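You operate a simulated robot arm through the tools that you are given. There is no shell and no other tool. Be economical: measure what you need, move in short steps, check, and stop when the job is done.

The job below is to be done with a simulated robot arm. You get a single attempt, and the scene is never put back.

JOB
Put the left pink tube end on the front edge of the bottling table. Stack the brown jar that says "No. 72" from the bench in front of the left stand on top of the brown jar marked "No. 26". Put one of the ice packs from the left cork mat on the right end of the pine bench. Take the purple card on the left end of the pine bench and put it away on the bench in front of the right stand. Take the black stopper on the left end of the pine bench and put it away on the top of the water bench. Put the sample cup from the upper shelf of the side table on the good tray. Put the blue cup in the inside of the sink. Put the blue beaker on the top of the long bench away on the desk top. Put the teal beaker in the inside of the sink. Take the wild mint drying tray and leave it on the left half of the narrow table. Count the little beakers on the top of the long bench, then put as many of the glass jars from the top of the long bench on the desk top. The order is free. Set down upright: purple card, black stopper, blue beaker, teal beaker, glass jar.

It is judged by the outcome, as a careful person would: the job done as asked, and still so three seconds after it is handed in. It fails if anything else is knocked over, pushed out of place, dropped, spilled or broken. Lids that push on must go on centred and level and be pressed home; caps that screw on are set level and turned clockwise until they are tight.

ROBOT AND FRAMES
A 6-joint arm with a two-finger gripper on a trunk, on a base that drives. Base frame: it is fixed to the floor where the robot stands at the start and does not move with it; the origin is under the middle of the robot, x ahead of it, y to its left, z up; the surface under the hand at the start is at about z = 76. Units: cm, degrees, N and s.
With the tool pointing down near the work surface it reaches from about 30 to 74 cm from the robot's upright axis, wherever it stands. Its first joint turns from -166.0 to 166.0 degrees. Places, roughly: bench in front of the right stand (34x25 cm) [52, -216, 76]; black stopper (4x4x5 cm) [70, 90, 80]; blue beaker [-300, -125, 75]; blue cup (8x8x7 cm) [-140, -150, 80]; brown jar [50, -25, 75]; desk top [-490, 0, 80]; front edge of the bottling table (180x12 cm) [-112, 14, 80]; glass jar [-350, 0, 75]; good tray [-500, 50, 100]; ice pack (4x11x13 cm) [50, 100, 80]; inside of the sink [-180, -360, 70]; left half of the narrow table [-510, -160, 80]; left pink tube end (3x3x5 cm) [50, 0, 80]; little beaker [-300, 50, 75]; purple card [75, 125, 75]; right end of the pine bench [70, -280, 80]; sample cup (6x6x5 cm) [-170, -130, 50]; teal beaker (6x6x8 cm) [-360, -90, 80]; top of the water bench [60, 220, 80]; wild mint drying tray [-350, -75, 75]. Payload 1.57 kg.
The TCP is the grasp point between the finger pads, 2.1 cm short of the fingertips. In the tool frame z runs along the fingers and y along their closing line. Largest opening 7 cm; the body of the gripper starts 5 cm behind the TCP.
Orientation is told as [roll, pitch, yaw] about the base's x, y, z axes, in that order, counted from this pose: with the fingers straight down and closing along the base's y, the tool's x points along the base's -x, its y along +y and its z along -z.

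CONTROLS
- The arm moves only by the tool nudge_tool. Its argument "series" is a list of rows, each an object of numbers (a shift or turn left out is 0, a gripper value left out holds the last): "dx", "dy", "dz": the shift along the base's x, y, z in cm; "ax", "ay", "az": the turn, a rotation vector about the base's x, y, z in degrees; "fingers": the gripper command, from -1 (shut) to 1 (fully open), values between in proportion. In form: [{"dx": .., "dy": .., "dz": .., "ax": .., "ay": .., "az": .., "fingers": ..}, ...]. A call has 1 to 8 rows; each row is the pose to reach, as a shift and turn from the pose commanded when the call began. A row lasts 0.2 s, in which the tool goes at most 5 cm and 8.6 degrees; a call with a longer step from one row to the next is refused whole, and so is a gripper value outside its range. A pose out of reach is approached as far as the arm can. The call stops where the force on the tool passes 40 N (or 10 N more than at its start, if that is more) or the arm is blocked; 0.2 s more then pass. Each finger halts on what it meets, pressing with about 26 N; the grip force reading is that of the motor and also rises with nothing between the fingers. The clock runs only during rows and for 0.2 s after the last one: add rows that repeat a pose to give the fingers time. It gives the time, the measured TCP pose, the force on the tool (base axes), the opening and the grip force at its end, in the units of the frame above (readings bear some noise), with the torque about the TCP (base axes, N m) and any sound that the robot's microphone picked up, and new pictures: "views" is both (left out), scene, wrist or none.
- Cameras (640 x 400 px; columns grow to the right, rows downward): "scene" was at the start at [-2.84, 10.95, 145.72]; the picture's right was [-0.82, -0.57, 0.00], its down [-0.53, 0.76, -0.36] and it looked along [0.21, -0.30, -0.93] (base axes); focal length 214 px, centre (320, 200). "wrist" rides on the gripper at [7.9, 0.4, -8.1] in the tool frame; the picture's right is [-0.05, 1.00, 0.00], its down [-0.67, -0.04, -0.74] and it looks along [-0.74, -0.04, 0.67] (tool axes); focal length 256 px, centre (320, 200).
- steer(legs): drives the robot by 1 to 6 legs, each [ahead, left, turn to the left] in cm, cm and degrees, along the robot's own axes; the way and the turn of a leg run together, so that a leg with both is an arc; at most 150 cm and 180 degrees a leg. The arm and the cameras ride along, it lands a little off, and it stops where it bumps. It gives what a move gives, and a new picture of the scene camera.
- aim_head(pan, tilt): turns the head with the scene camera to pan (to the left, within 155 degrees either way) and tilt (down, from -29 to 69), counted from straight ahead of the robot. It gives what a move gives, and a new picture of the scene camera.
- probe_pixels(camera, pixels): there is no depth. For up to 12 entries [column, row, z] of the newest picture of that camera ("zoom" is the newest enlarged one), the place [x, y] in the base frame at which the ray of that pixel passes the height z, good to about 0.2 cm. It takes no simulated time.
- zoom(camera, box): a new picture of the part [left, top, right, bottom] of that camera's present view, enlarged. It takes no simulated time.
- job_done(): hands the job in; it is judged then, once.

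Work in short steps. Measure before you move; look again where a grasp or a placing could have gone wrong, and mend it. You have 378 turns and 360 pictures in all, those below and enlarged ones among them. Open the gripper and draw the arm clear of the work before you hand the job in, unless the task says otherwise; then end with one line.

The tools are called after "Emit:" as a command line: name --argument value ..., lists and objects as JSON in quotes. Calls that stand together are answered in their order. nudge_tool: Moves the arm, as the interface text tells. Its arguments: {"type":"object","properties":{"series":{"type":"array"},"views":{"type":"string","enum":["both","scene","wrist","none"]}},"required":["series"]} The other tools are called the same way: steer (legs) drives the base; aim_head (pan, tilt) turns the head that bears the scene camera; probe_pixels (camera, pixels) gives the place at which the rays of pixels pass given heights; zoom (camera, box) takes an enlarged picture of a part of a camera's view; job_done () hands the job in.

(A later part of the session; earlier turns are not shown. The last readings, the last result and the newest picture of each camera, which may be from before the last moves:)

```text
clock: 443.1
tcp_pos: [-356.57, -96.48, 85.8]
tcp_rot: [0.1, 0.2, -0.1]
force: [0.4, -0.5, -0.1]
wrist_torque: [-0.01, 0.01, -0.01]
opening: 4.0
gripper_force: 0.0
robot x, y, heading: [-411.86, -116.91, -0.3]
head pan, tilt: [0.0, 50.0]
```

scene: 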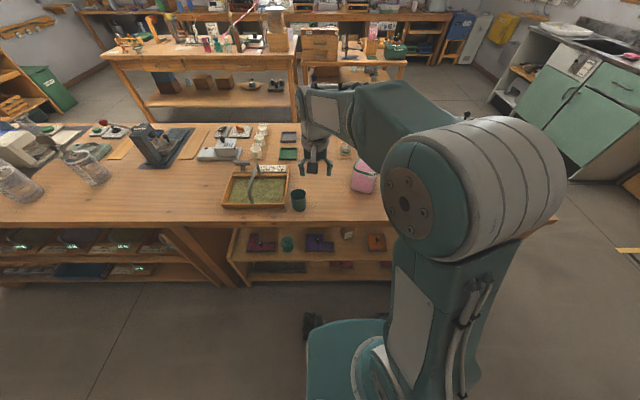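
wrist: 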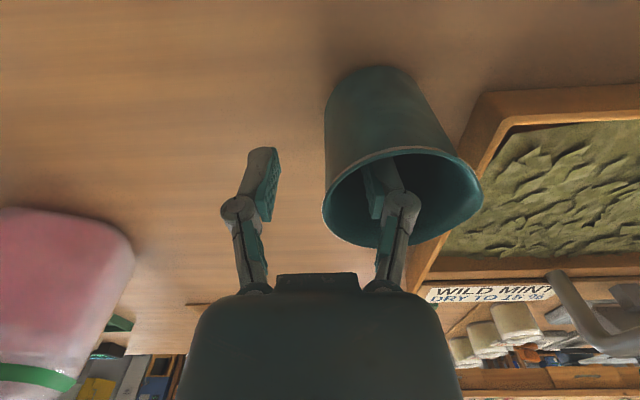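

Inner finger is inside the beaker. Close and lift.

Emit:
nudge_tool --series '[{"fingers": -0.4}, {"fingers": -1}, {"fingers": -1}, {"fingers": -1}, {"dz": 1}, {"dz": 4.5}, {"dz": 9}, {"dz": 13.5}]' --views "wrist"

```text
clock: 444.9
tcp_pos: [-356.8, -96.18, 99.06]
tcp_rot: [0.0, 0.2, -0.2]
force: [-0.1, -0.1, -1.2]
wrist_torque: [-0.02, -0.01, -0.05]
opening: 0.62
gripper_force: 26.2
robot x, y, heading: [-411.77, -116.84, -0.4]
head pan, tilt: [0.0, 50.0]
```

wrist: 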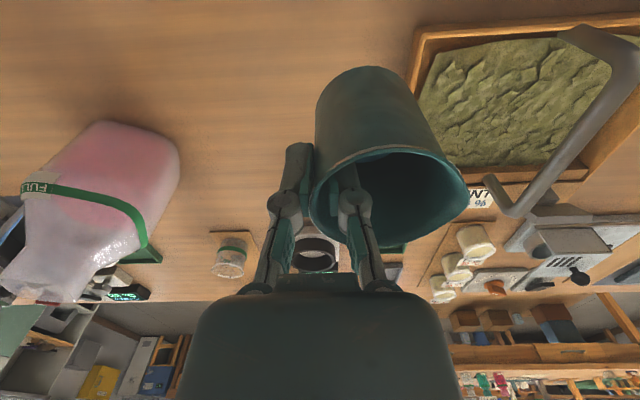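

Held. Raise, retract, then drive around to the sink.

Emit:
nudge_tool --series '[{"dz": 4.5}, {"dz": 9}, {"dx": -4, "dz": 11}, {"dx": -8, "dz": 11}, {"dx": -12, "dz": 11}, {"dx": -14, "dz": 11}]' --views "none"

Emit:
steer --legs '[[-8, 0, 0], [0, -133, 0], [120, 0, 0], [110, 0, 0], [0, 0, -90]]'

Emit:
aim_head --pan 0 --tilt 50

```text
clock: 446.3
tcp_pos: [-370.77, -96.11, 110.27]
tcp_rot: [0.0, 0.1, -0.1]
force: [0.2, -0.8, -0.3]
wrist_torque: [-0.01, 0.01, -0.01]
opening: 0.57
gripper_force: 25.8
robot x, y, heading: [-411.98, -116.43, -0.2]
head pan, tilt: [0.0, 50.0]
```

```text
clock: 468.5
tcp_pos: [-166.61, -281.71, 110.42]
tcp_rot: [0.0, 0.2, -90.9]
force: [-0.5, 0.1, -0.8]
wrist_torque: [-0.02, 0.02, 0.05]
opening: 0.6
gripper_force: 26.3
robot x, y, heading: [-186.84, -240.55, -91.1]
head pan, tilt: [0.0, 50.0]
```

scene: 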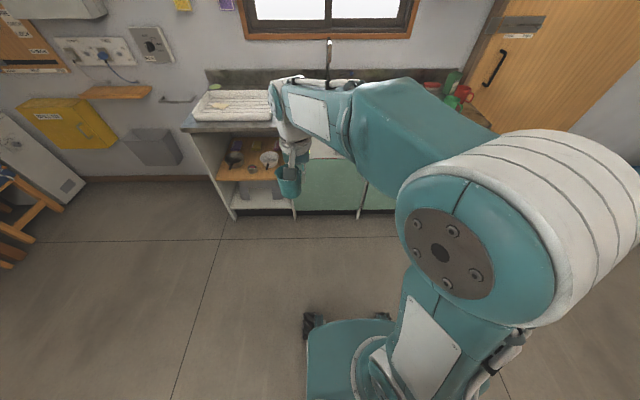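

```text
clock: 469.1
tcp_pos: [-166.57, -281.9, 110.35]
tcp_rot: [-0.1, 0.1, -90.9]
force: [-0.1, -0.1, -1.1]
wrist_torque: [0.06, 0.04, 0.01]
opening: 0.58
gripper_force: 25.8
robot x, y, heading: [-186.63, -240.5, -91.2]
head pan, tilt: [0.0, 50.0]
```

scene: 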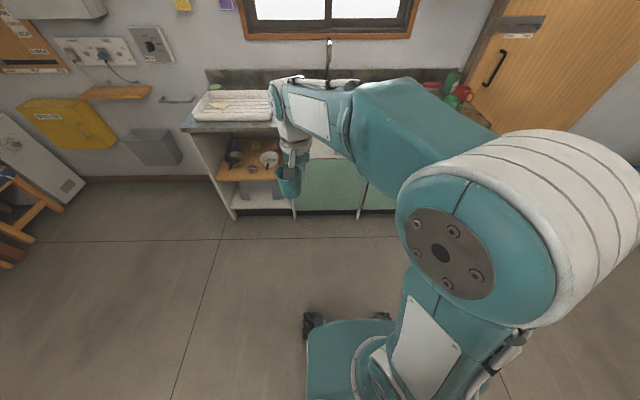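

Beaker centre is at TCP+3 in x. Faucet spout is around (-178,-370,108), so I aim TCP (-166.5,-363). Drive to y≈-304.

Emit:
steer --legs '[[63, 0, 1]]'

Emit:
nudge_tool --series '[{"dy": -3}, {"dy": -6}]' --views "both"

```text
clock: 472.6
tcp_pos: [-166.2, -342.64, 110.4]
tcp_rot: [0.0, 0.1, -89.6]
force: [-0.3, -0.2, -1.1]
wrist_torque: [-0.02, 0.01, -0.02]
opening: 0.58
gripper_force: 25.8
robot x, y, heading: [-187.19, -301.76, -90.0]
head pan, tilt: [0.0, 50.0]
```

scene: 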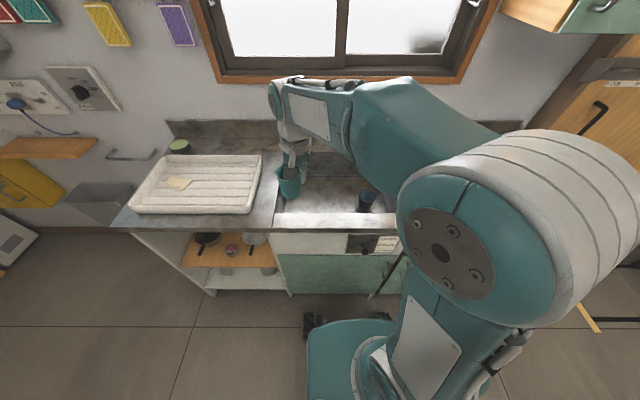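

```text
clock: 473.1
tcp_pos: [-166.15, -348.44, 110.36]
tcp_rot: [0.0, 0.1, -89.6]
force: [0.4, 0.0, -1.0]
wrist_torque: [-0.02, -0.03, -0.01]
opening: 0.62
gripper_force: 25.5
robot x, y, heading: [-187.66, -301.44, -89.7]
head pan, tilt: [0.0, 50.0]
```

scene: 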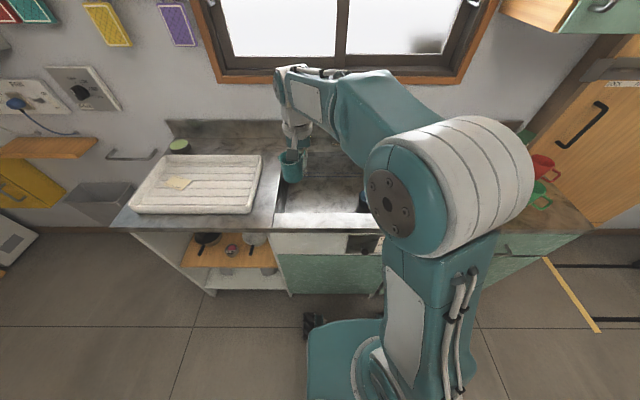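
wrist: 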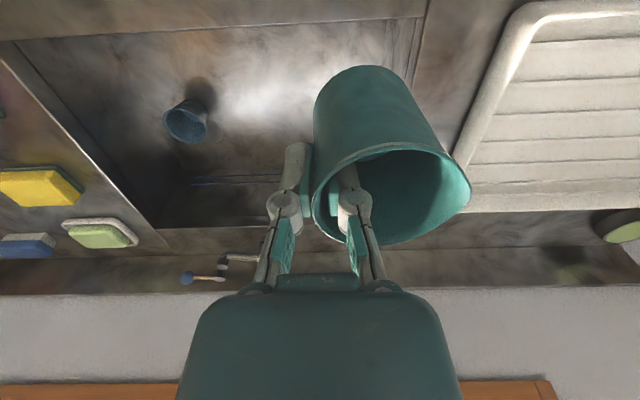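

Emit:
probe_pixels --camera "wrist" --pixels '[[424, 20, 86], [410, 70, 86], [388, 50, 69], [395, 25, 69], [187, 108, 70], [185, 130, 75]]'

Emit:
nudge_tool --series '[{"dx": -0.5, "dy": -4, "dz": -1}, {"dx": -1, "dy": -8, "dz": -2}, {"dx": -1, "dy": -12, "dz": -4}, {"dx": -1, "dy": -14, "dz": -8}, {"dx": -1, "dy": -14, "dz": -12.5}, {"dx": -1, "dy": -14, "dz": -17}]' --views "both"

```text
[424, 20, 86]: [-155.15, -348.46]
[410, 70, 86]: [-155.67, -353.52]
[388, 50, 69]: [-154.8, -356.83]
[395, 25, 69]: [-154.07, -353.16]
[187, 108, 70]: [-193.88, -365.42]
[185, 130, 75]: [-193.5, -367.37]
```

```text
clock: 474.6
tcp_pos: [-167.67, -362.49, 93.63]
tcp_rot: [0.1, 0.1, -89.7]
force: [1.0, -0.3, -0.8]
wrist_torque: [0.0, 0.08, 0.01]
opening: 0.6
gripper_force: 26.3
robot x, y, heading: [-187.1, -301.76, -89.6]
head pan, tilt: [0.0, 50.0]
```

scene: 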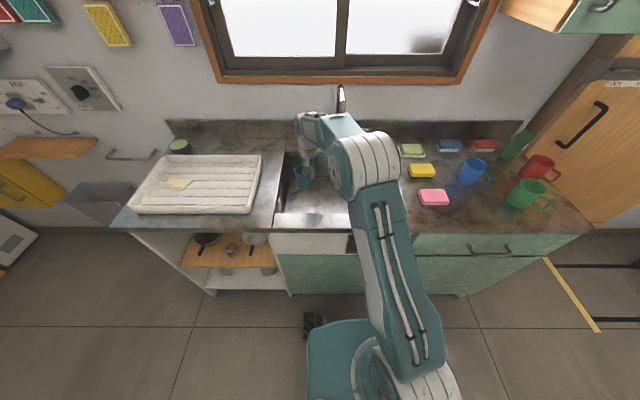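
wrist: 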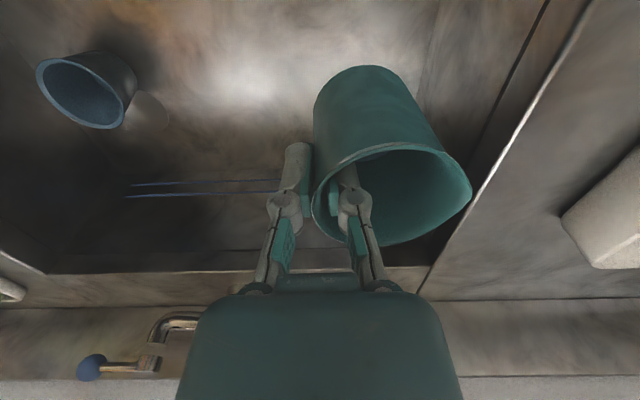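

Clear of the walls and faucet. Lower to 78, then slowly to contact.

Emit:
nudge_tool --series '[{"dz": -4.5}, {"dz": -9}, {"dz": -13}, {"dz": -15.5}, {"dz": -16.1}, {"dz": -16.7}, {"dz": -17.3}, {"dz": -17.9}]' --views "none"

Emit:
nudge_tool --series '[{"dz": -0.4}, {"dz": -0.8}, {"dz": -1.2}]' --views "wrist"

```text
clock: 476.4
tcp_pos: [-167.34, -362.66, 75.85]
tcp_rot: [0.2, -0.2, -89.5]
force: [1.0, 6.1, 26.1]
wrist_torque: [0.32, -0.5, 0.09]
opening: 0.61
gripper_force: 25.8
robot x, y, heading: [-187.46, -301.56, -89.6]
head pan, tilt: [0.0, 50.0]
```

```text
clock: 477.1
tcp_pos: [-167.2, -362.62, 74.59]
tcp_rot: [0.1, 0.0, -89.6]
force: [1.4, -0.6, 26.0]
wrist_torque: [-0.04, -0.51, -0.06]
opening: 0.62
gripper_force: 25.7
robot x, y, heading: [-187.55, -301.82, -89.8]
head pan, tilt: [0.0, 50.0]
```

wrist: 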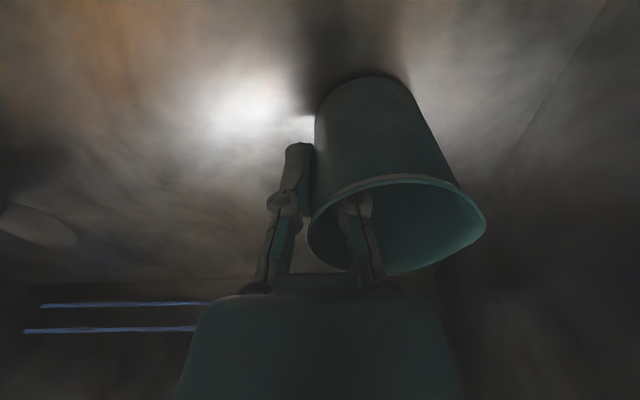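

Contact (slid slightly). Ease up, release, and lift vertically.

Emit:
nudge_tool --series '[{"dz": 0.6, "fingers": -1}, {"dz": 0.6, "fingers": -0.7}, {"dz": 0.6, "fingers": -0.4}, {"dz": 0.6, "fingers": -0.3}, {"dz": 0.6, "fingers": -0.3}]' --views "wrist"

Emit:
nudge_tool --series '[{"dz": 3}, {"dz": 7}, {"dz": 11.5}, {"dz": 16}, {"dz": 20.5}, {"dz": 25}, {"dz": 29.5}, {"dz": 33}]' --views "wrist"

```text
clock: 478.4
tcp_pos: [-167.14, -362.62, 74.91]
tcp_rot: [0.0, 0.2, -89.6]
force: [-0.2, -0.6, -0.1]
wrist_torque: [0.0, -0.01, 0.01]
opening: 2.47
gripper_force: 0.0
robot x, y, heading: [-187.28, -301.88, -89.7]
head pan, tilt: [0.0, 50.0]
```

wrist: 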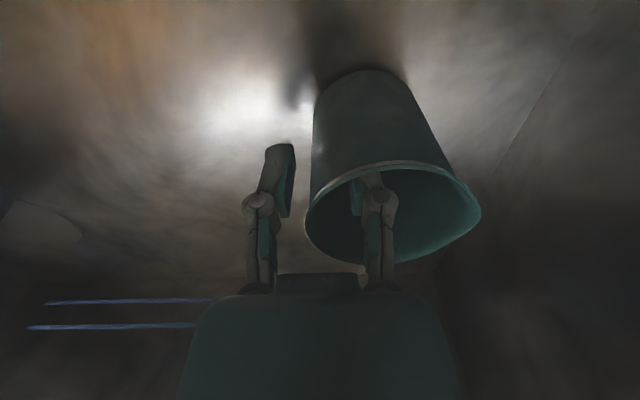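

```text
clock: 480.1
tcp_pos: [-166.93, -362.5, 108.01]
tcp_rot: [0.1, 0.2, -89.6]
force: [-0.8, -1.1, -0.8]
wrist_torque: [-0.01, 0.0, -0.01]
opening: 2.42
gripper_force: 0.1
robot x, y, heading: [-187.09, -301.5, -89.7]
head pan, tilt: [0.0, 50.0]
```

wrist: 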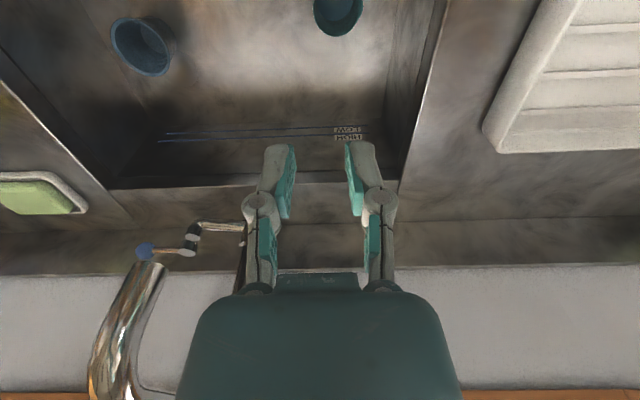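

Both vessels stand in the sink. Next: blue beaker from the front side of the long bench. Retract and drive there.

Emit:
nudge_tool --series '[{"dx": -2, "dy": 4, "dz": 1}, {"dx": -5, "dy": 8, "dz": 2}, {"dx": -8, "dy": 12, "dz": 2}, {"dx": -11, "dy": 16, "dz": 2}, {"dx": -14, "dy": 20, "dz": 2}]' --views "none"

Emit:
steer --legs '[[-60, 0, 0], [0, 0, -90], [36, 0, 0], [0, -118, 0]]'

Emit:
aim_head --pan 0 --tilt 45

```text
refused: row 2 steps farther than a row can; nothing moved
```

```text
clock: 494.6
tcp_pos: [-288.59, -151.98, 107.95]
tcp_rot: [0.0, 0.1, -176.9]
force: [-0.8, 0.0, 0.0]
wrist_torque: [0.01, 0.02, -0.01]
opening: 2.45
gripper_force: 0.1
robot x, y, heading: [-229.13, -128.81, -176.8]
head pan, tilt: [0.0, 50.0]
```

scene: 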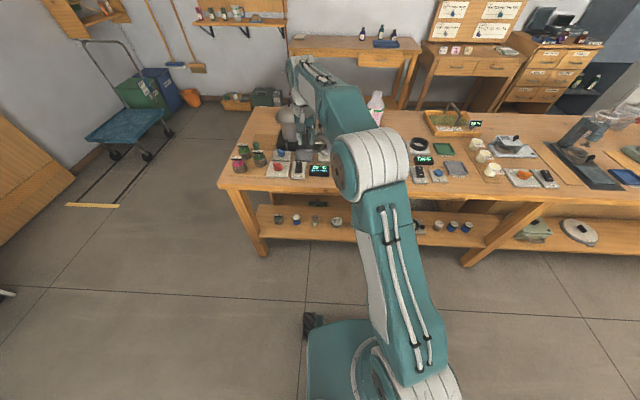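

```text
clock: 495.3
tcp_pos: [-288.48, -151.91, 108.08]
tcp_rot: [0.2, 0.1, -176.8]
force: [-0.1, -0.3, -0.5]
wrist_torque: [0.02, 0.02, -0.02]
opening: 2.47
gripper_force: 0.0
robot x, y, heading: [-229.14, -128.43, -177.0]
head pan, tilt: [0.0, 45.0]
```

scene: 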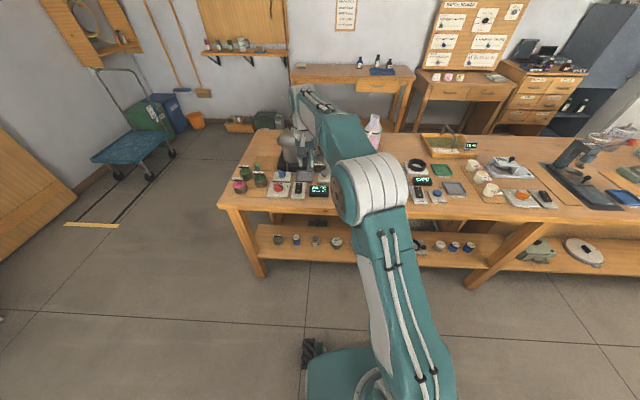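

Retract the hand to the right-front so I can see the blue beaker.

Emit:
nudge_tool --series '[{"dx": 4}, {"dx": 8}, {"dx": 12}, {"dx": 14, "dy": 4}, {"dx": 14, "dy": 8.5}, {"dx": 14, "dy": 13}, {"dx": 14, "dy": 17}]' --views "both"

Emit:
zoom --camera "scene" --box '[220, 110, 420, 230]'

```text
clock: 496.9
tcp_pos: [-274.62, -134.69, 108.1]
tcp_rot: [0.1, 0.1, -176.7]
force: [0.5, 0.6, -0.1]
wrist_torque: [-0.01, 0.01, -0.01]
opening: 2.48
gripper_force: 0.1
robot x, y, heading: [-228.79, -128.64, -177.3]
head pan, tilt: [0.0, 45.0]
```

scene: 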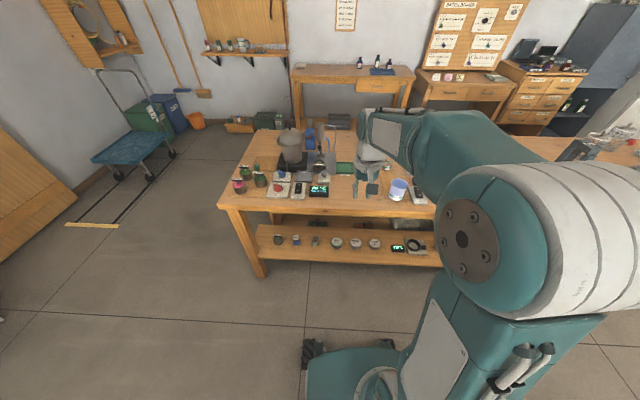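
wrist: 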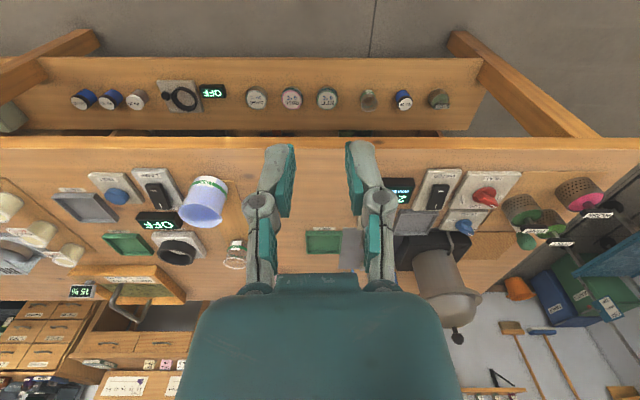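

```text
3.20 times, centred on (320, 170) of scene
```

zoom: 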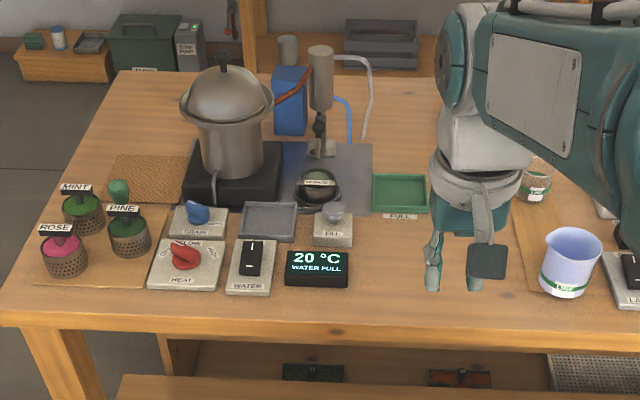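

Emit:
zoom --camera "wrist" --box '[150, 150, 270, 240]'

Emit:
zoom --camera "scene" --box '[370, 160, 430, 210]'

```text
4.44 times, centred on (210, 195) of wrist
```

zoom: 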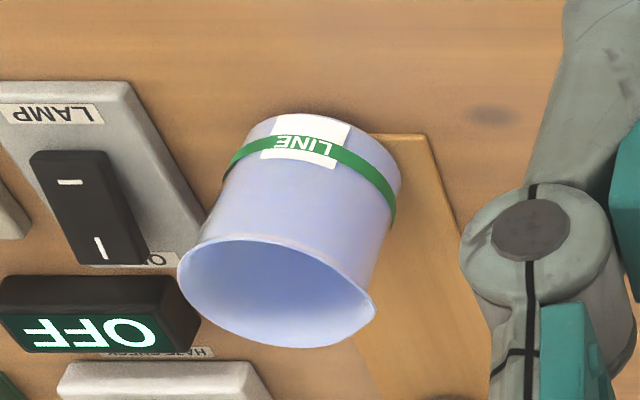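

```text
8.00 times, centred on (400, 185) of scene
```

zoom: 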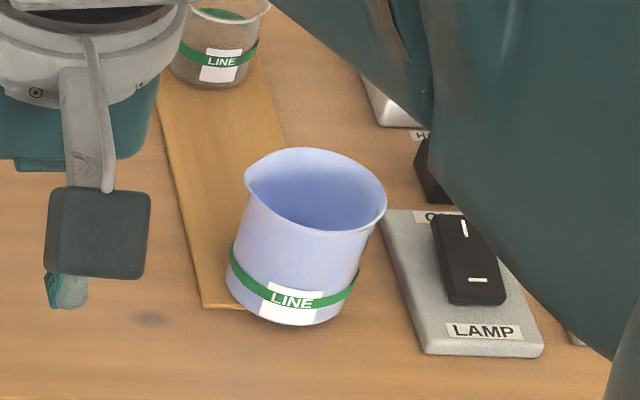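

Emit:
probe_pixels --camera "scene" --pixels '[[396, 200, 79.5], [396, 200, 76], [399, 184, 88], [399, 184, 86], [399, 184, 84], [391, 182, 87], [408, 186, 87]]'

Emit:
probe_pixels --camera "wrist" --pixels '[[210, 176, 79.5], [210, 176, 76], [200, 216, 88], [200, 216, 86], [200, 216, 84], [179, 209, 87], [222, 220, 87]]'

```text
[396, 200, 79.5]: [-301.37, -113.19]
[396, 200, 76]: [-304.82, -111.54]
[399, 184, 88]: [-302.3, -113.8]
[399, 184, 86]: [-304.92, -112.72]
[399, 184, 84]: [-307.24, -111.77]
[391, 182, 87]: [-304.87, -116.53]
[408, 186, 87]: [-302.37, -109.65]
```

```text
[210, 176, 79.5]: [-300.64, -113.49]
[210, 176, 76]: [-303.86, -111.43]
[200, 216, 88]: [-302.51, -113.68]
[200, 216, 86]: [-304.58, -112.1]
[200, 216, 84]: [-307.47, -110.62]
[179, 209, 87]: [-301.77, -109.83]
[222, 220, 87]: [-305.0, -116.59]
```

Emit:
probe_pixels --camera "wrist" --pixels '[[200, 140, 79.5], [400, 140, 79.5], [300, 58, 40], [100, 130, 0]]'

Emit:
probe_pixels --camera "scene" --pixels '[[300, 214, 79.5], [262, 278, 0], [340, 265, 35]]'

```text
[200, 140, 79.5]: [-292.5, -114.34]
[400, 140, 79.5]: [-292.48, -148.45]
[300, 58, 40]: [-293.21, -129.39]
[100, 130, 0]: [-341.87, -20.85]
```

```text
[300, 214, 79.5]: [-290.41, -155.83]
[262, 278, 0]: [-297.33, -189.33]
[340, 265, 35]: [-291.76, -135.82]
```

Bench front is x≈-291.5; I drive 22 ahead and position above the beaker's −y wall.

Emit:
steer --legs '[[22, 0, 0]]'

Emit:
nudge_tool --series '[{"dx": 0, "dy": 4, "fingers": 0.14}, {"dx": 0, "dy": 8}, {"dx": -1, "dy": 12}, {"dx": -3, "dy": 16}, {"dx": -3, "dy": 18, "dz": -4}, {"dx": -3, "dy": 18, "dz": -8}]' --views "wrist"

Emit:
zoom --camera "wrist" --box '[220, 0, 420, 130]'

```text
clock: 498.6
tcp_pos: [-296.73, -135.65, 108.13]
tcp_rot: [0.1, 0.1, -177.2]
force: [0.9, -0.2, 0.6]
wrist_torque: [-0.05, 0.02, 0.0]
opening: 2.45
gripper_force: 0.0
robot x, y, heading: [-250.88, -129.9, -177.2]
head pan, tilt: [0.0, 45.0]
```

scene: 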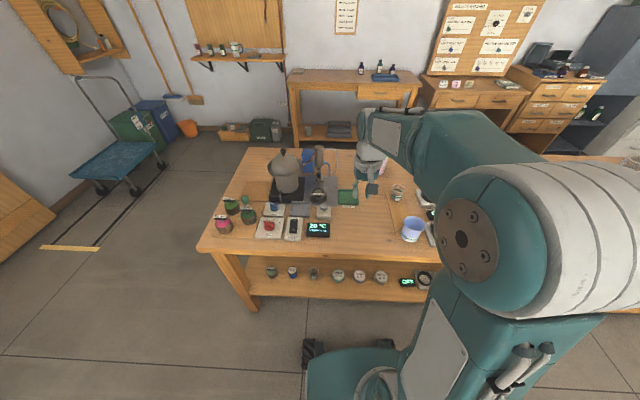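

```text
clock: 500.0
tcp_pos: [-298.98, -117.59, 99.86]
tcp_rot: [0.1, 0.0, -177.1]
force: [-0.6, 0.5, -0.1]
wrist_torque: [0.01, 0.02, -0.04]
opening: 3.99
gripper_force: 0.0
robot x, y, heading: [-250.94, -130.19, -177.4]
head pan, tilt: [0.0, 45.0]
```

wrist: 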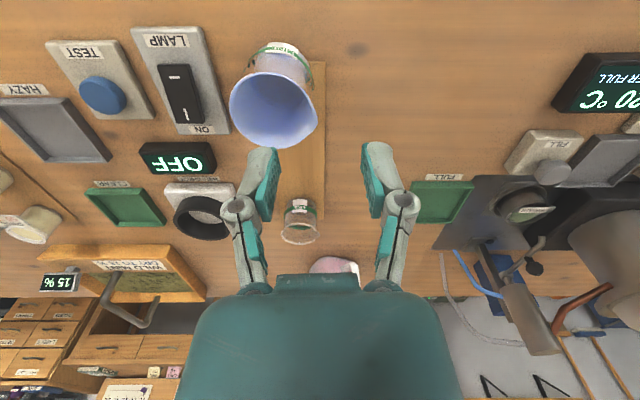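

```text
3.08 times, centred on (320, 65) of wrist
```

zoom: 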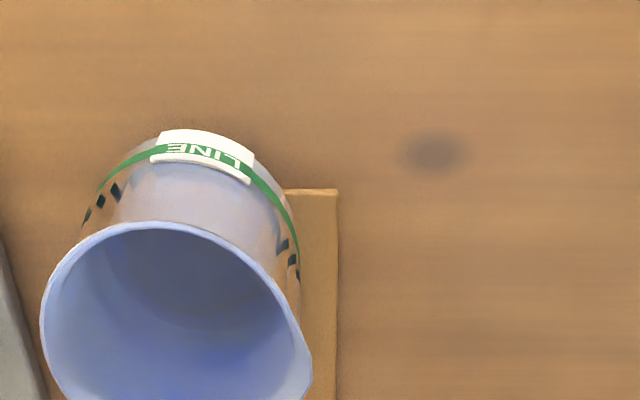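

The spout points toward −y, so I'd rather take the near (+x) wall with the hand yawed 90°. I measure the rim first.

Emit:
probe_pixels --camera "wrist" --pixels '[[229, 108, 87], [313, 105, 87], [270, 72, 87], [276, 146, 87], [283, 45, 79.5], [271, 72, 88], [270, 100, 80]]'

Emit:
nudge_tool --series '[{"az": 8.5, "dx": 1, "dy": 1, "dz": 2}, {"az": 17, "dx": 1.5, "dy": 2, "dz": 4}, {"az": 25.5, "dx": 1.5, "dy": 3, "dz": 4}, {"az": 34, "dx": 1.5, "dy": 4, "dz": 4}, {"az": 42.5, "dx": 1.5, "dy": 4.5, "dz": 4}, {"az": 51, "dx": 1.5, "dy": 4.5, "dz": 4}, {"az": 59.5, "dx": 1.5, "dy": 4.5, "dz": 4}, {"az": 68, "dx": 1.5, "dy": 4.5, "dz": 4}]' --views "none"

Emit:
nudge_tool --series '[{"az": 8.5}, {"az": 17}, {"az": 19}, {"az": 19}]' --views "wrist"

```text
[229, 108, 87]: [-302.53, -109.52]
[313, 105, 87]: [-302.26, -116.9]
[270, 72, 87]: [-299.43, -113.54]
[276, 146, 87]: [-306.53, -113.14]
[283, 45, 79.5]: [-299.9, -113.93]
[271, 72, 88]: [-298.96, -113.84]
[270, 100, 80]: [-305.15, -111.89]
```

```text
clock: 501.8
tcp_pos: [-298.09, -113.1, 104.15]
tcp_rot: [0.2, 0.1, -109.0]
force: [0.2, 0.8, 0.0]
wrist_torque: [0.0, -0.01, -0.02]
opening: 4.02
gripper_force: 0.1
robot x, y, heading: [-251.12, -129.56, -177.3]
head pan, tilt: [0.0, 45.0]
```

```text
clock: 502.8
tcp_pos: [-298.11, -113.05, 104.01]
tcp_rot: [0.3, 0.0, -90.0]
force: [0.4, 0.0, 0.1]
wrist_torque: [-0.04, -0.04, 0.01]
opening: 3.99
gripper_force: 0.1
robot x, y, heading: [-251.09, -130.08, -177.5]
head pan, tilt: [0.0, 45.0]
```

wrist: 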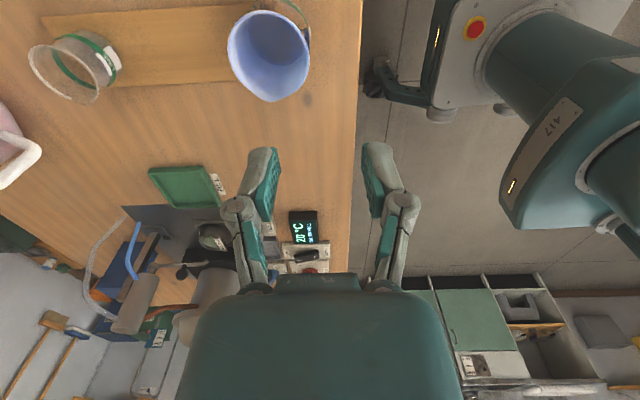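

Emit:
zoom --camera "wrist" --box '[200, 0, 360, 120]'

Emit:
probe_pixels --camera "wrist" --pixels '[[311, 48, 87], [228, 42, 87], [268, 10, 87], [268, 100, 87], [311, 48, 86]]'

```text
3.33 times, centred on (280, 60) of wrist
```

zoom: 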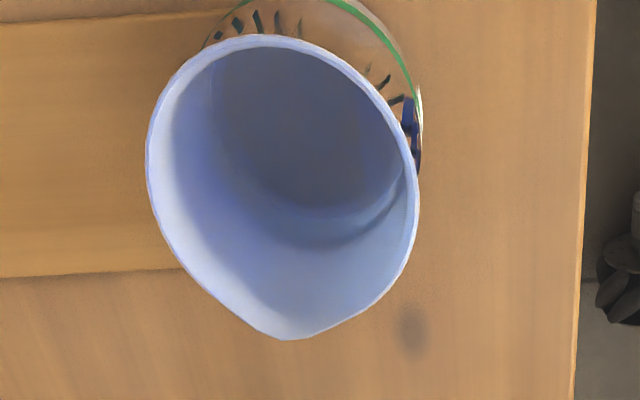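

```text
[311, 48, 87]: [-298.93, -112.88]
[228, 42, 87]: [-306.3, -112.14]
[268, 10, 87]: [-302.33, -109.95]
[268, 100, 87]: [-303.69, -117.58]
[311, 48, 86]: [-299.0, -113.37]
```

Near wall at x≈-299.2, rim ≈87. Descend astride it.

Emit:
nudge_tool --series '[{"dx": -1.2, "dy": -0.1, "dz": -4}, {"dx": -1.2, "dy": -0.1, "dz": -8}, {"dx": -1.2, "dy": -0.1, "dz": -12}, {"dx": -1.2, "dy": -0.1, "dz": -12}]' --views "wrist"

```text
clock: 503.8
tcp_pos: [-299.38, -113.34, 92.19]
tcp_rot: [0.2, 0.0, -90.2]
force: [0.0, 0.1, 0.0]
wrist_torque: [-0.02, -0.01, 0.01]
opening: 4.02
gripper_force: 0.0
robot x, y, heading: [-250.65, -129.73, -177.2]
head pan, tilt: [0.0, 45.0]
```

wrist: 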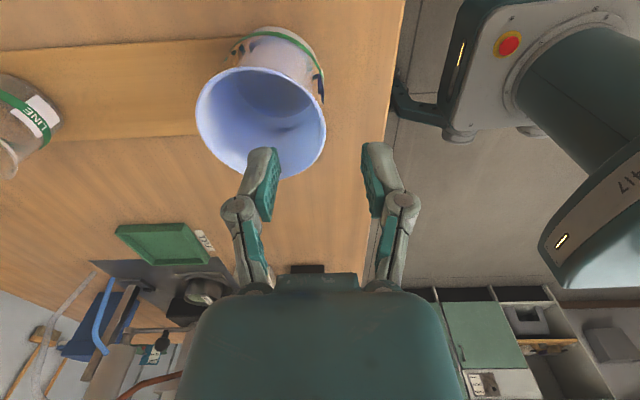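

Emit:
nudge_tool --series '[{"dx": 0.4, "dz": -3}, {"dx": 0.4, "dz": -6.5}, {"dx": 0.4, "dz": -6.5}, {"dx": 0.4, "dz": -6.5, "fingers": -0.4}, {"dx": 0.4, "dz": -6.5, "fingers": -1}, {"dx": 0.4, "dz": -6.5, "fingers": -1}, {"dx": 0.4, "dz": -6.5, "fingers": -1}]' --views "wrist"

```text
clock: 505.4
tcp_pos: [-298.97, -113.19, 85.91]
tcp_rot: [0.1, 0.0, -90.2]
force: [-0.8, 1.4, 3.4]
wrist_torque: [0.08, 0.24, -0.09]
opening: 0.61
gripper_force: 26.5
robot x, y, heading: [-251.12, -129.72, -177.5]
head pan, tilt: [0.0, 45.0]
```

wrist: 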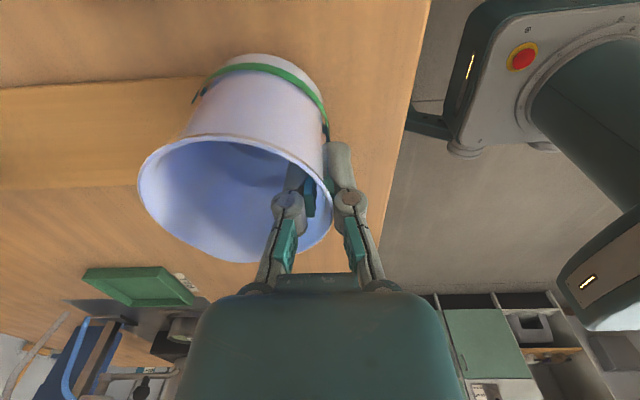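

Gripped the wall. Lift and check weight/tilt.

Emit:
nudge_tool --series '[{"dz": 1}, {"dz": 4}, {"dz": 8}, {"dz": 12}, {"dz": 16}, {"dz": 20}]' --views "wrist"

```text
clock: 506.8
tcp_pos: [-299.25, -113.35, 105.71]
tcp_rot: [0.2, 0.0, -90.0]
force: [1.0, 0.4, -2.2]
wrist_torque: [-0.02, 0.0, -0.02]
opening: 0.63
gripper_force: 26.2
robot x, y, heading: [-251.03, -130.0, -177.2]
head pan, tilt: [0.0, 45.0]
```

wrist: 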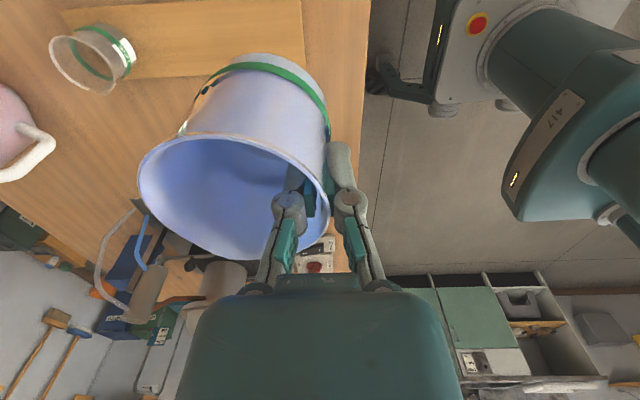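

Held. Before leaving the front side, I look along the bench toward its other end to verify the beaker count.

Emit:
aim_head --pan -70 --tilt 25

Emit:
zoom --camera "scene" --box '[180, 130, 330, 230]'

```text
clock: 508.2
tcp_pos: [-299.38, -113.27, 105.64]
tcp_rot: [0.2, 0.0, -90.2]
force: [-0.2, 0.5, -1.2]
wrist_torque: [0.0, -0.05, 0.0]
opening: 0.58
gripper_force: 26.2
robot x, y, heading: [-250.77, -129.66, -177.6]
head pan, tilt: [-70.0, 25.0]
```

scene: 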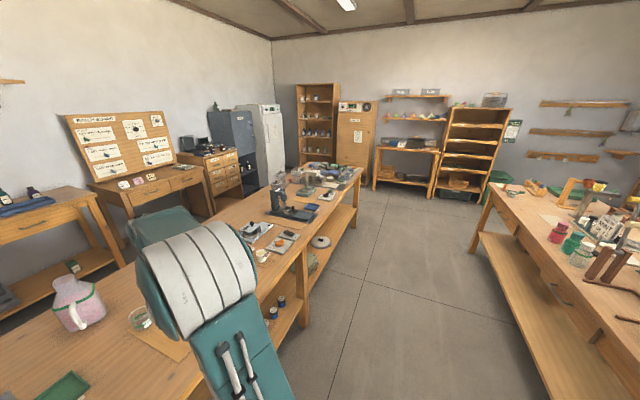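

```text
4.00 times, centred on (255, 180) of scene
```

zoom: 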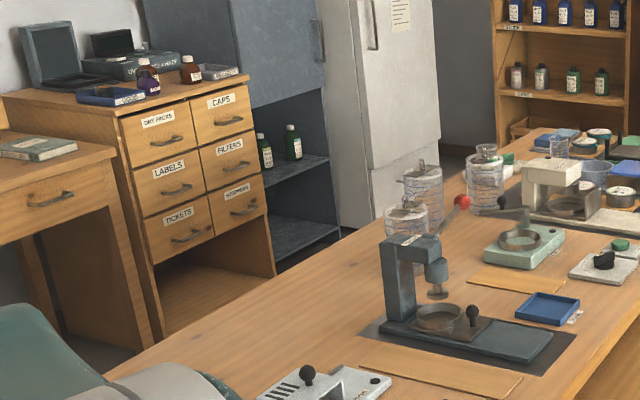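

I drive along the corridor to look closely at the other end (hand retracted off the bench).

Emit:
nudge_tool --series '[{"dx": 4}, {"dx": 7}]' --views "none"

Emit:
steer --legs '[[-18, 0, -2.5], [0, -145, 0]]'

Emit:
aim_head --pan -35 --tilt 40

Emit:
zoom --camera "scene" --box '[220, 110, 420, 240]'

```text
clock: 508.8
tcp_pos: [-291.86, -113.73, 105.81]
tcp_rot: [0.3, 0.0, -90.2]
force: [-0.4, 0.5, -0.7]
wrist_torque: [-0.02, -0.02, 0.0]
opening: 0.61
gripper_force: 25.6
robot x, y, heading: [-250.91, -129.46, -177.3]
head pan, tilt: [-70.0, 25.0]
```

```text
clock: 517.0
tcp_pos: [-273.18, 29.79, 105.83]
tcp_rot: [0.2, 0.0, -92.3]
force: [-1.1, 0.6, -1.2]
wrist_torque: [0.02, -0.07, -0.01]
opening: 0.59
gripper_force: 25.8
robot x, y, heading: [-232.49, 12.54, -179.4]
head pan, tilt: [-70.0, 25.0]
```

scene: 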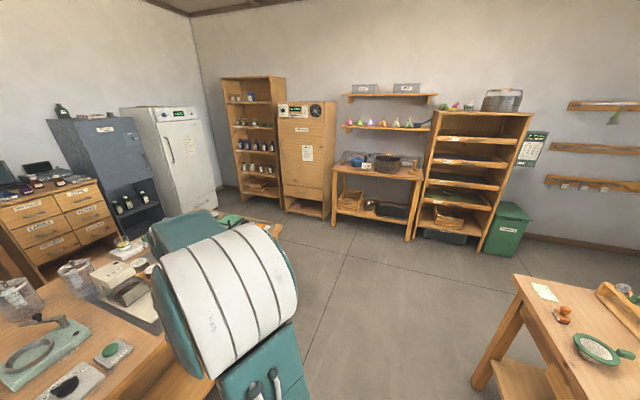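

```text
clock: 518.0
tcp_pos: [-273.21, 29.89, 105.68]
tcp_rot: [0.3, 0.0, -92.4]
force: [-0.7, 0.3, -0.7]
wrist_torque: [0.03, -0.03, 0.01]
opening: 0.61
gripper_force: 26.0
robot x, y, heading: [-232.7, 12.38, -179.6]
head pan, tilt: [-35.0, 40.0]
```

scene: 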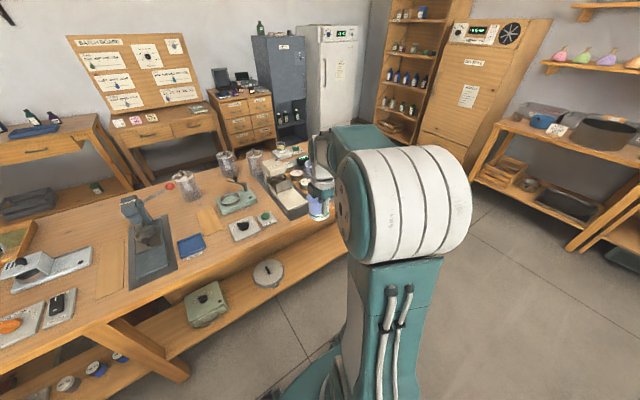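

```text
3.08 times, centred on (320, 175) of scene
```

zoom: 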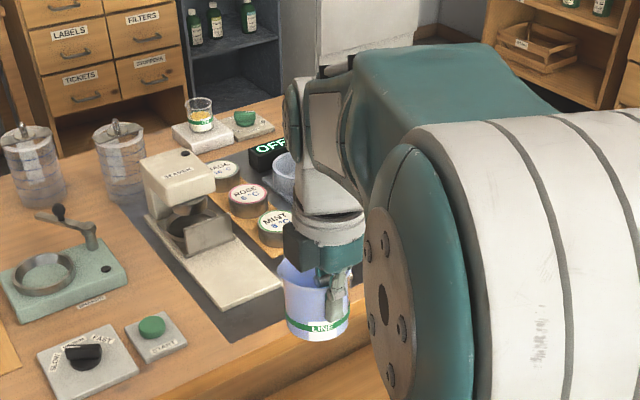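

Emit:
steer --legs '[[0, -85, 0]]'

Emit:
aim_head --pan 20 --tilt 40

Emit:
zoom --camera "scene" --box '[200, 130, 420, 270]'

```text
clock: 522.5
tcp_pos: [-272.35, 116.28, 105.68]
tcp_rot: [0.2, 0.1, -93.8]
force: [0.3, -0.8, -0.8]
wrist_torque: [-0.05, -0.06, -0.04]
opening: 0.58
gripper_force: 26.1
robot x, y, heading: [-232.25, 97.47, 179.2]
head pan, tilt: [-35.0, 40.0]
```

scene: 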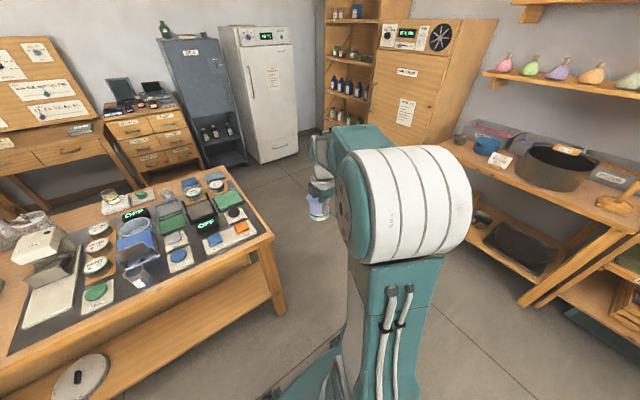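

```text
clock: 523.8
tcp_pos: [-272.35, 116.48, 105.73]
tcp_rot: [0.2, 0.0, -93.7]
force: [0.5, -0.1, -1.0]
wrist_torque: [-0.02, -0.06, 0.01]
opening: 0.6
gripper_force: 25.8
robot x, y, heading: [-232.3, 97.58, 179.0]
head pan, tilt: [20.0, 40.0]
```

scene: 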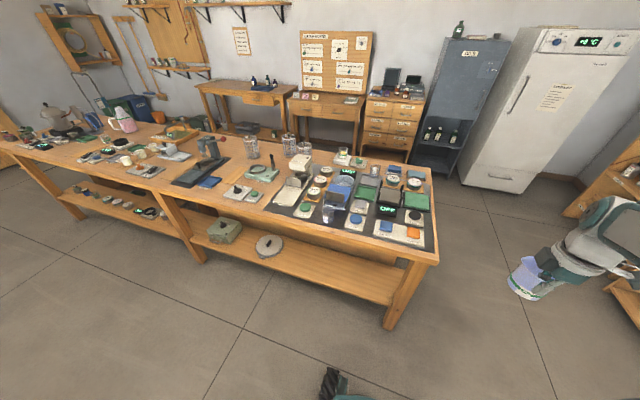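

```text
2.86 times, centred on (310, 200) of scene
```

zoom: 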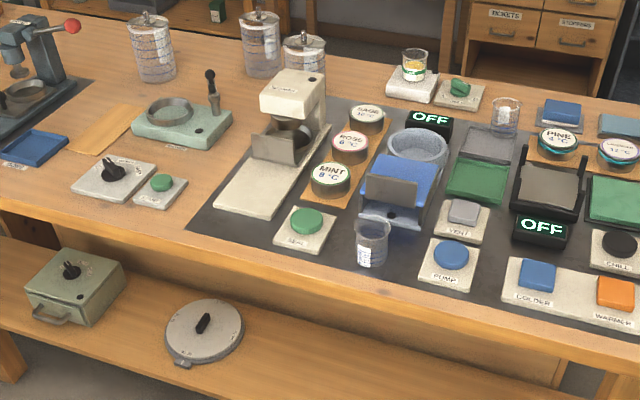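

Emit:
zoom --camera "scene" --box '[20, 100, 240, 220]'

Emit:
probe_pixels --camera "scene" --pixels '[[328, 218, 80], [374, 172, 83], [251, 150, 90], [290, 148, 90], [305, 155, 90]]'

```text
2.91 times, centred on (130, 160) of scene
```

zoom: 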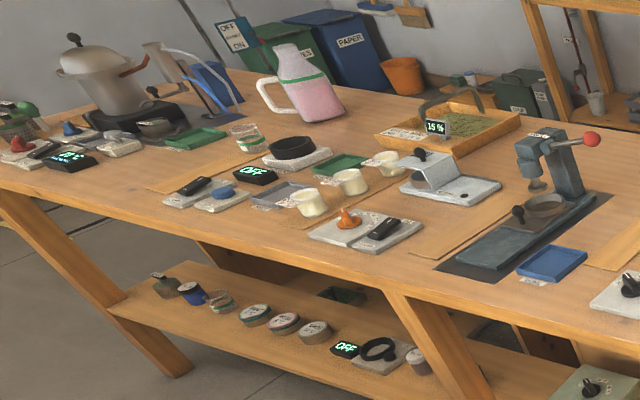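

```text
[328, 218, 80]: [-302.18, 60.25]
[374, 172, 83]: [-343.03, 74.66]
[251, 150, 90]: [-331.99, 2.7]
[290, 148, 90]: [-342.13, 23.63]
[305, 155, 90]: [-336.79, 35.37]
```

Confirmed: exactly two graduated little beakers → two glass jars. Now carry the blue beaker to the desk by the known route.

Emit:
steer --legs '[[0, 150, 0.5], [0, 150, 0], [0, 45, 0.5]]'

```text
clock: 540.7
tcp_pos: [-272.34, -232.0, 105.62]
tcp_rot: [0.2, -0.1, -91.9]
force: [-0.5, 0.9, -1.2]
wrist_torque: [-0.04, -0.01, -0.02]
opening: 0.59
gripper_force: 26.4
robot x, y, heading: [-232.1, -249.86, -179.1]
head pan, tilt: [20.0, 40.0]
```

scene: 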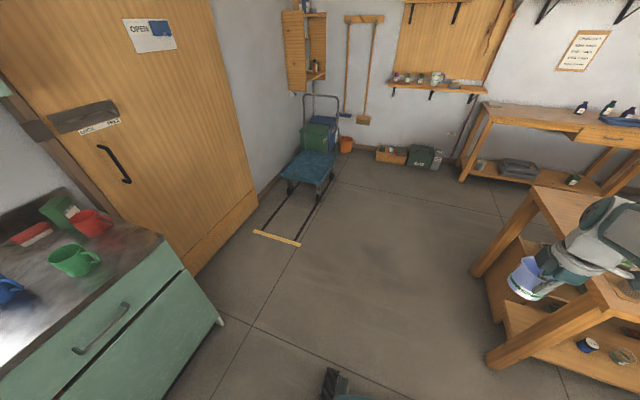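

Emit:
steer --legs '[[100, 0, -0.5], [82, 0, -0.5], [0, -145, 0], [0, -103, 0]]'

Emit:
aim_head --pan 0 --tilt 45

```text
clock: 561.5
tcp_pos: [-461.0, 9.8, 105.72]
tcp_rot: [0.2, 0.1, -91.5]
force: [0.3, 0.0, -1.0]
wrist_torque: [0.01, -0.04, -0.01]
opening: 0.62
gripper_force: 26.3
robot x, y, heading: [-420.09, -7.13, -178.8]
head pan, tilt: [20.0, 40.0]
```

scene: 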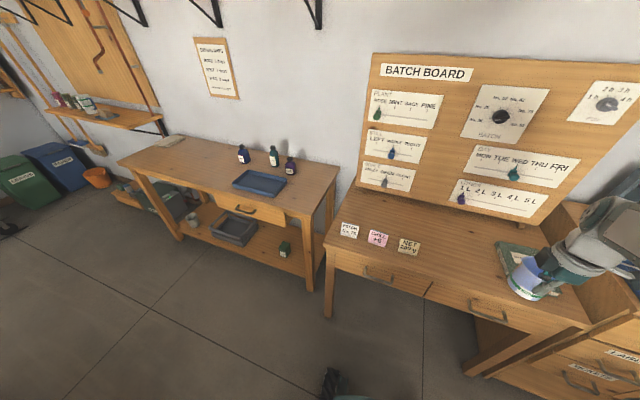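

```text
clock: 562.3
tcp_pos: [-460.92, 9.88, 105.64]
tcp_rot: [0.3, 0.0, -91.5]
force: [-0.4, -0.3, -0.3]
wrist_torque: [0.0, 0.0, 0.03]
opening: 0.61
gripper_force: 26.2
robot x, y, heading: [-420.23, -7.28, -178.6]
head pan, tilt: [0.0, 45.0]
```

scene: 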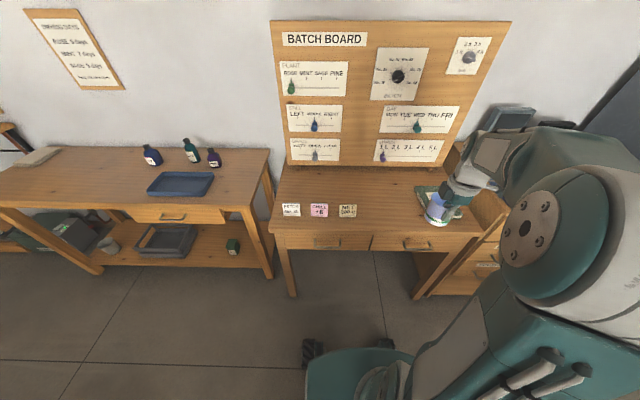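

I probe desk geometry.

Emit:
probe_pixels --camera "scene" --pixels '[[274, 233, 80], [420, 237, 80], [340, 235, 76], [291, 215, 80], [348, 217, 80], [300, 170, 80], [440, 172, 80], [420, 190, 80], [380, 205, 80], [330, 190, 80]]'

Emit:
zoom --camera "scene" --box '[260, 150, 480, 260]'

```text
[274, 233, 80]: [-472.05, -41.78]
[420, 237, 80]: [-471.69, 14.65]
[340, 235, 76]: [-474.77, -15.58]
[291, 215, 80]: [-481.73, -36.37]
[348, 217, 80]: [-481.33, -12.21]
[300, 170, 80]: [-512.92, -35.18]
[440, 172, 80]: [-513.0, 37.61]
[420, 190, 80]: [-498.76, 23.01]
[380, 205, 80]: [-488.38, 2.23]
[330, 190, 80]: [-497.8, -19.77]
```

```text
2.91 times, centred on (370, 205) of scene
```

zoom: 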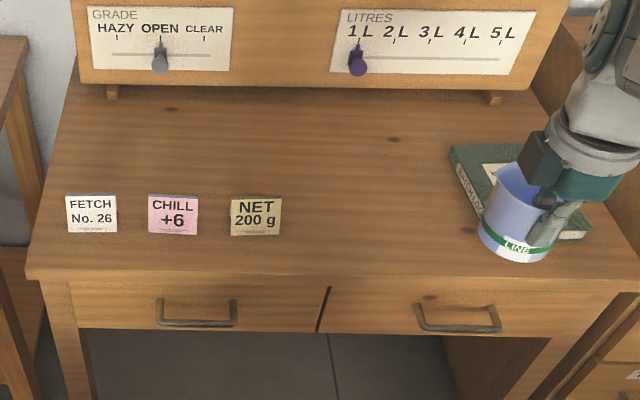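

Plan: blue beaker at ≈(-499,-24) behind the signs; jars later in the open right part. Move base left 12 and ahead 14.

Emit:
steer --legs '[[0, 14, -1.2], [14, 0, 0]]'

Emit:
nudge_tool --series '[{"dx": -3, "dy": -3}, {"dx": -6, "dy": -6}, {"dx": -9, "dy": -9}, {"dx": -12, "dy": -12}]' --views "both"

```text
clock: 564.5
tcp_pos: [-474.03, -3.88, 105.69]
tcp_rot: [0.1, 0.3, -92.7]
force: [0.0, 0.0, -0.3]
wrist_torque: [0.03, -0.04, -0.03]
opening: 0.58
gripper_force: 26.0
robot x, y, heading: [-434.2, -21.23, 180.3]
head pan, tilt: [0.0, 45.0]
```

scene: 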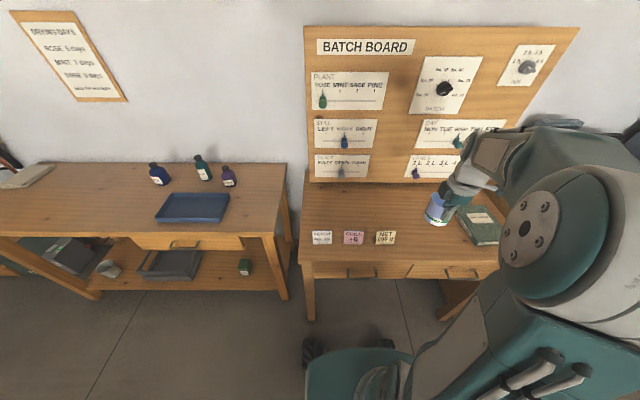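

```text
clock: 565.5
tcp_pos: [-486.13, -15.72, 105.73]
tcp_rot: [0.3, 0.1, -92.7]
force: [0.1, -0.2, -0.7]
wrist_torque: [-0.01, -0.02, 0.02]
opening: 0.61
gripper_force: 26.2
robot x, y, heading: [-434.0, -21.52, 179.8]
head pan, tilt: [0.0, 45.0]
```

scene: 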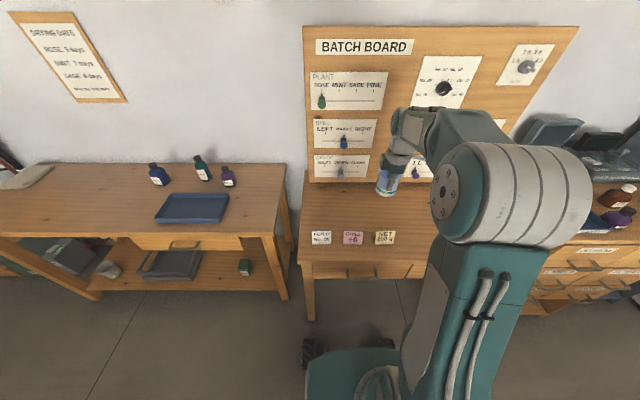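
wrist: 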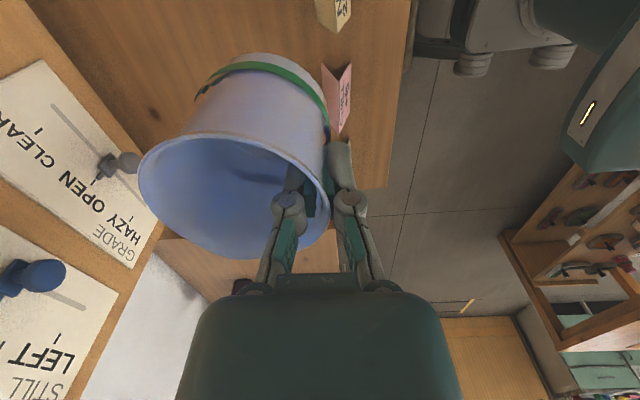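

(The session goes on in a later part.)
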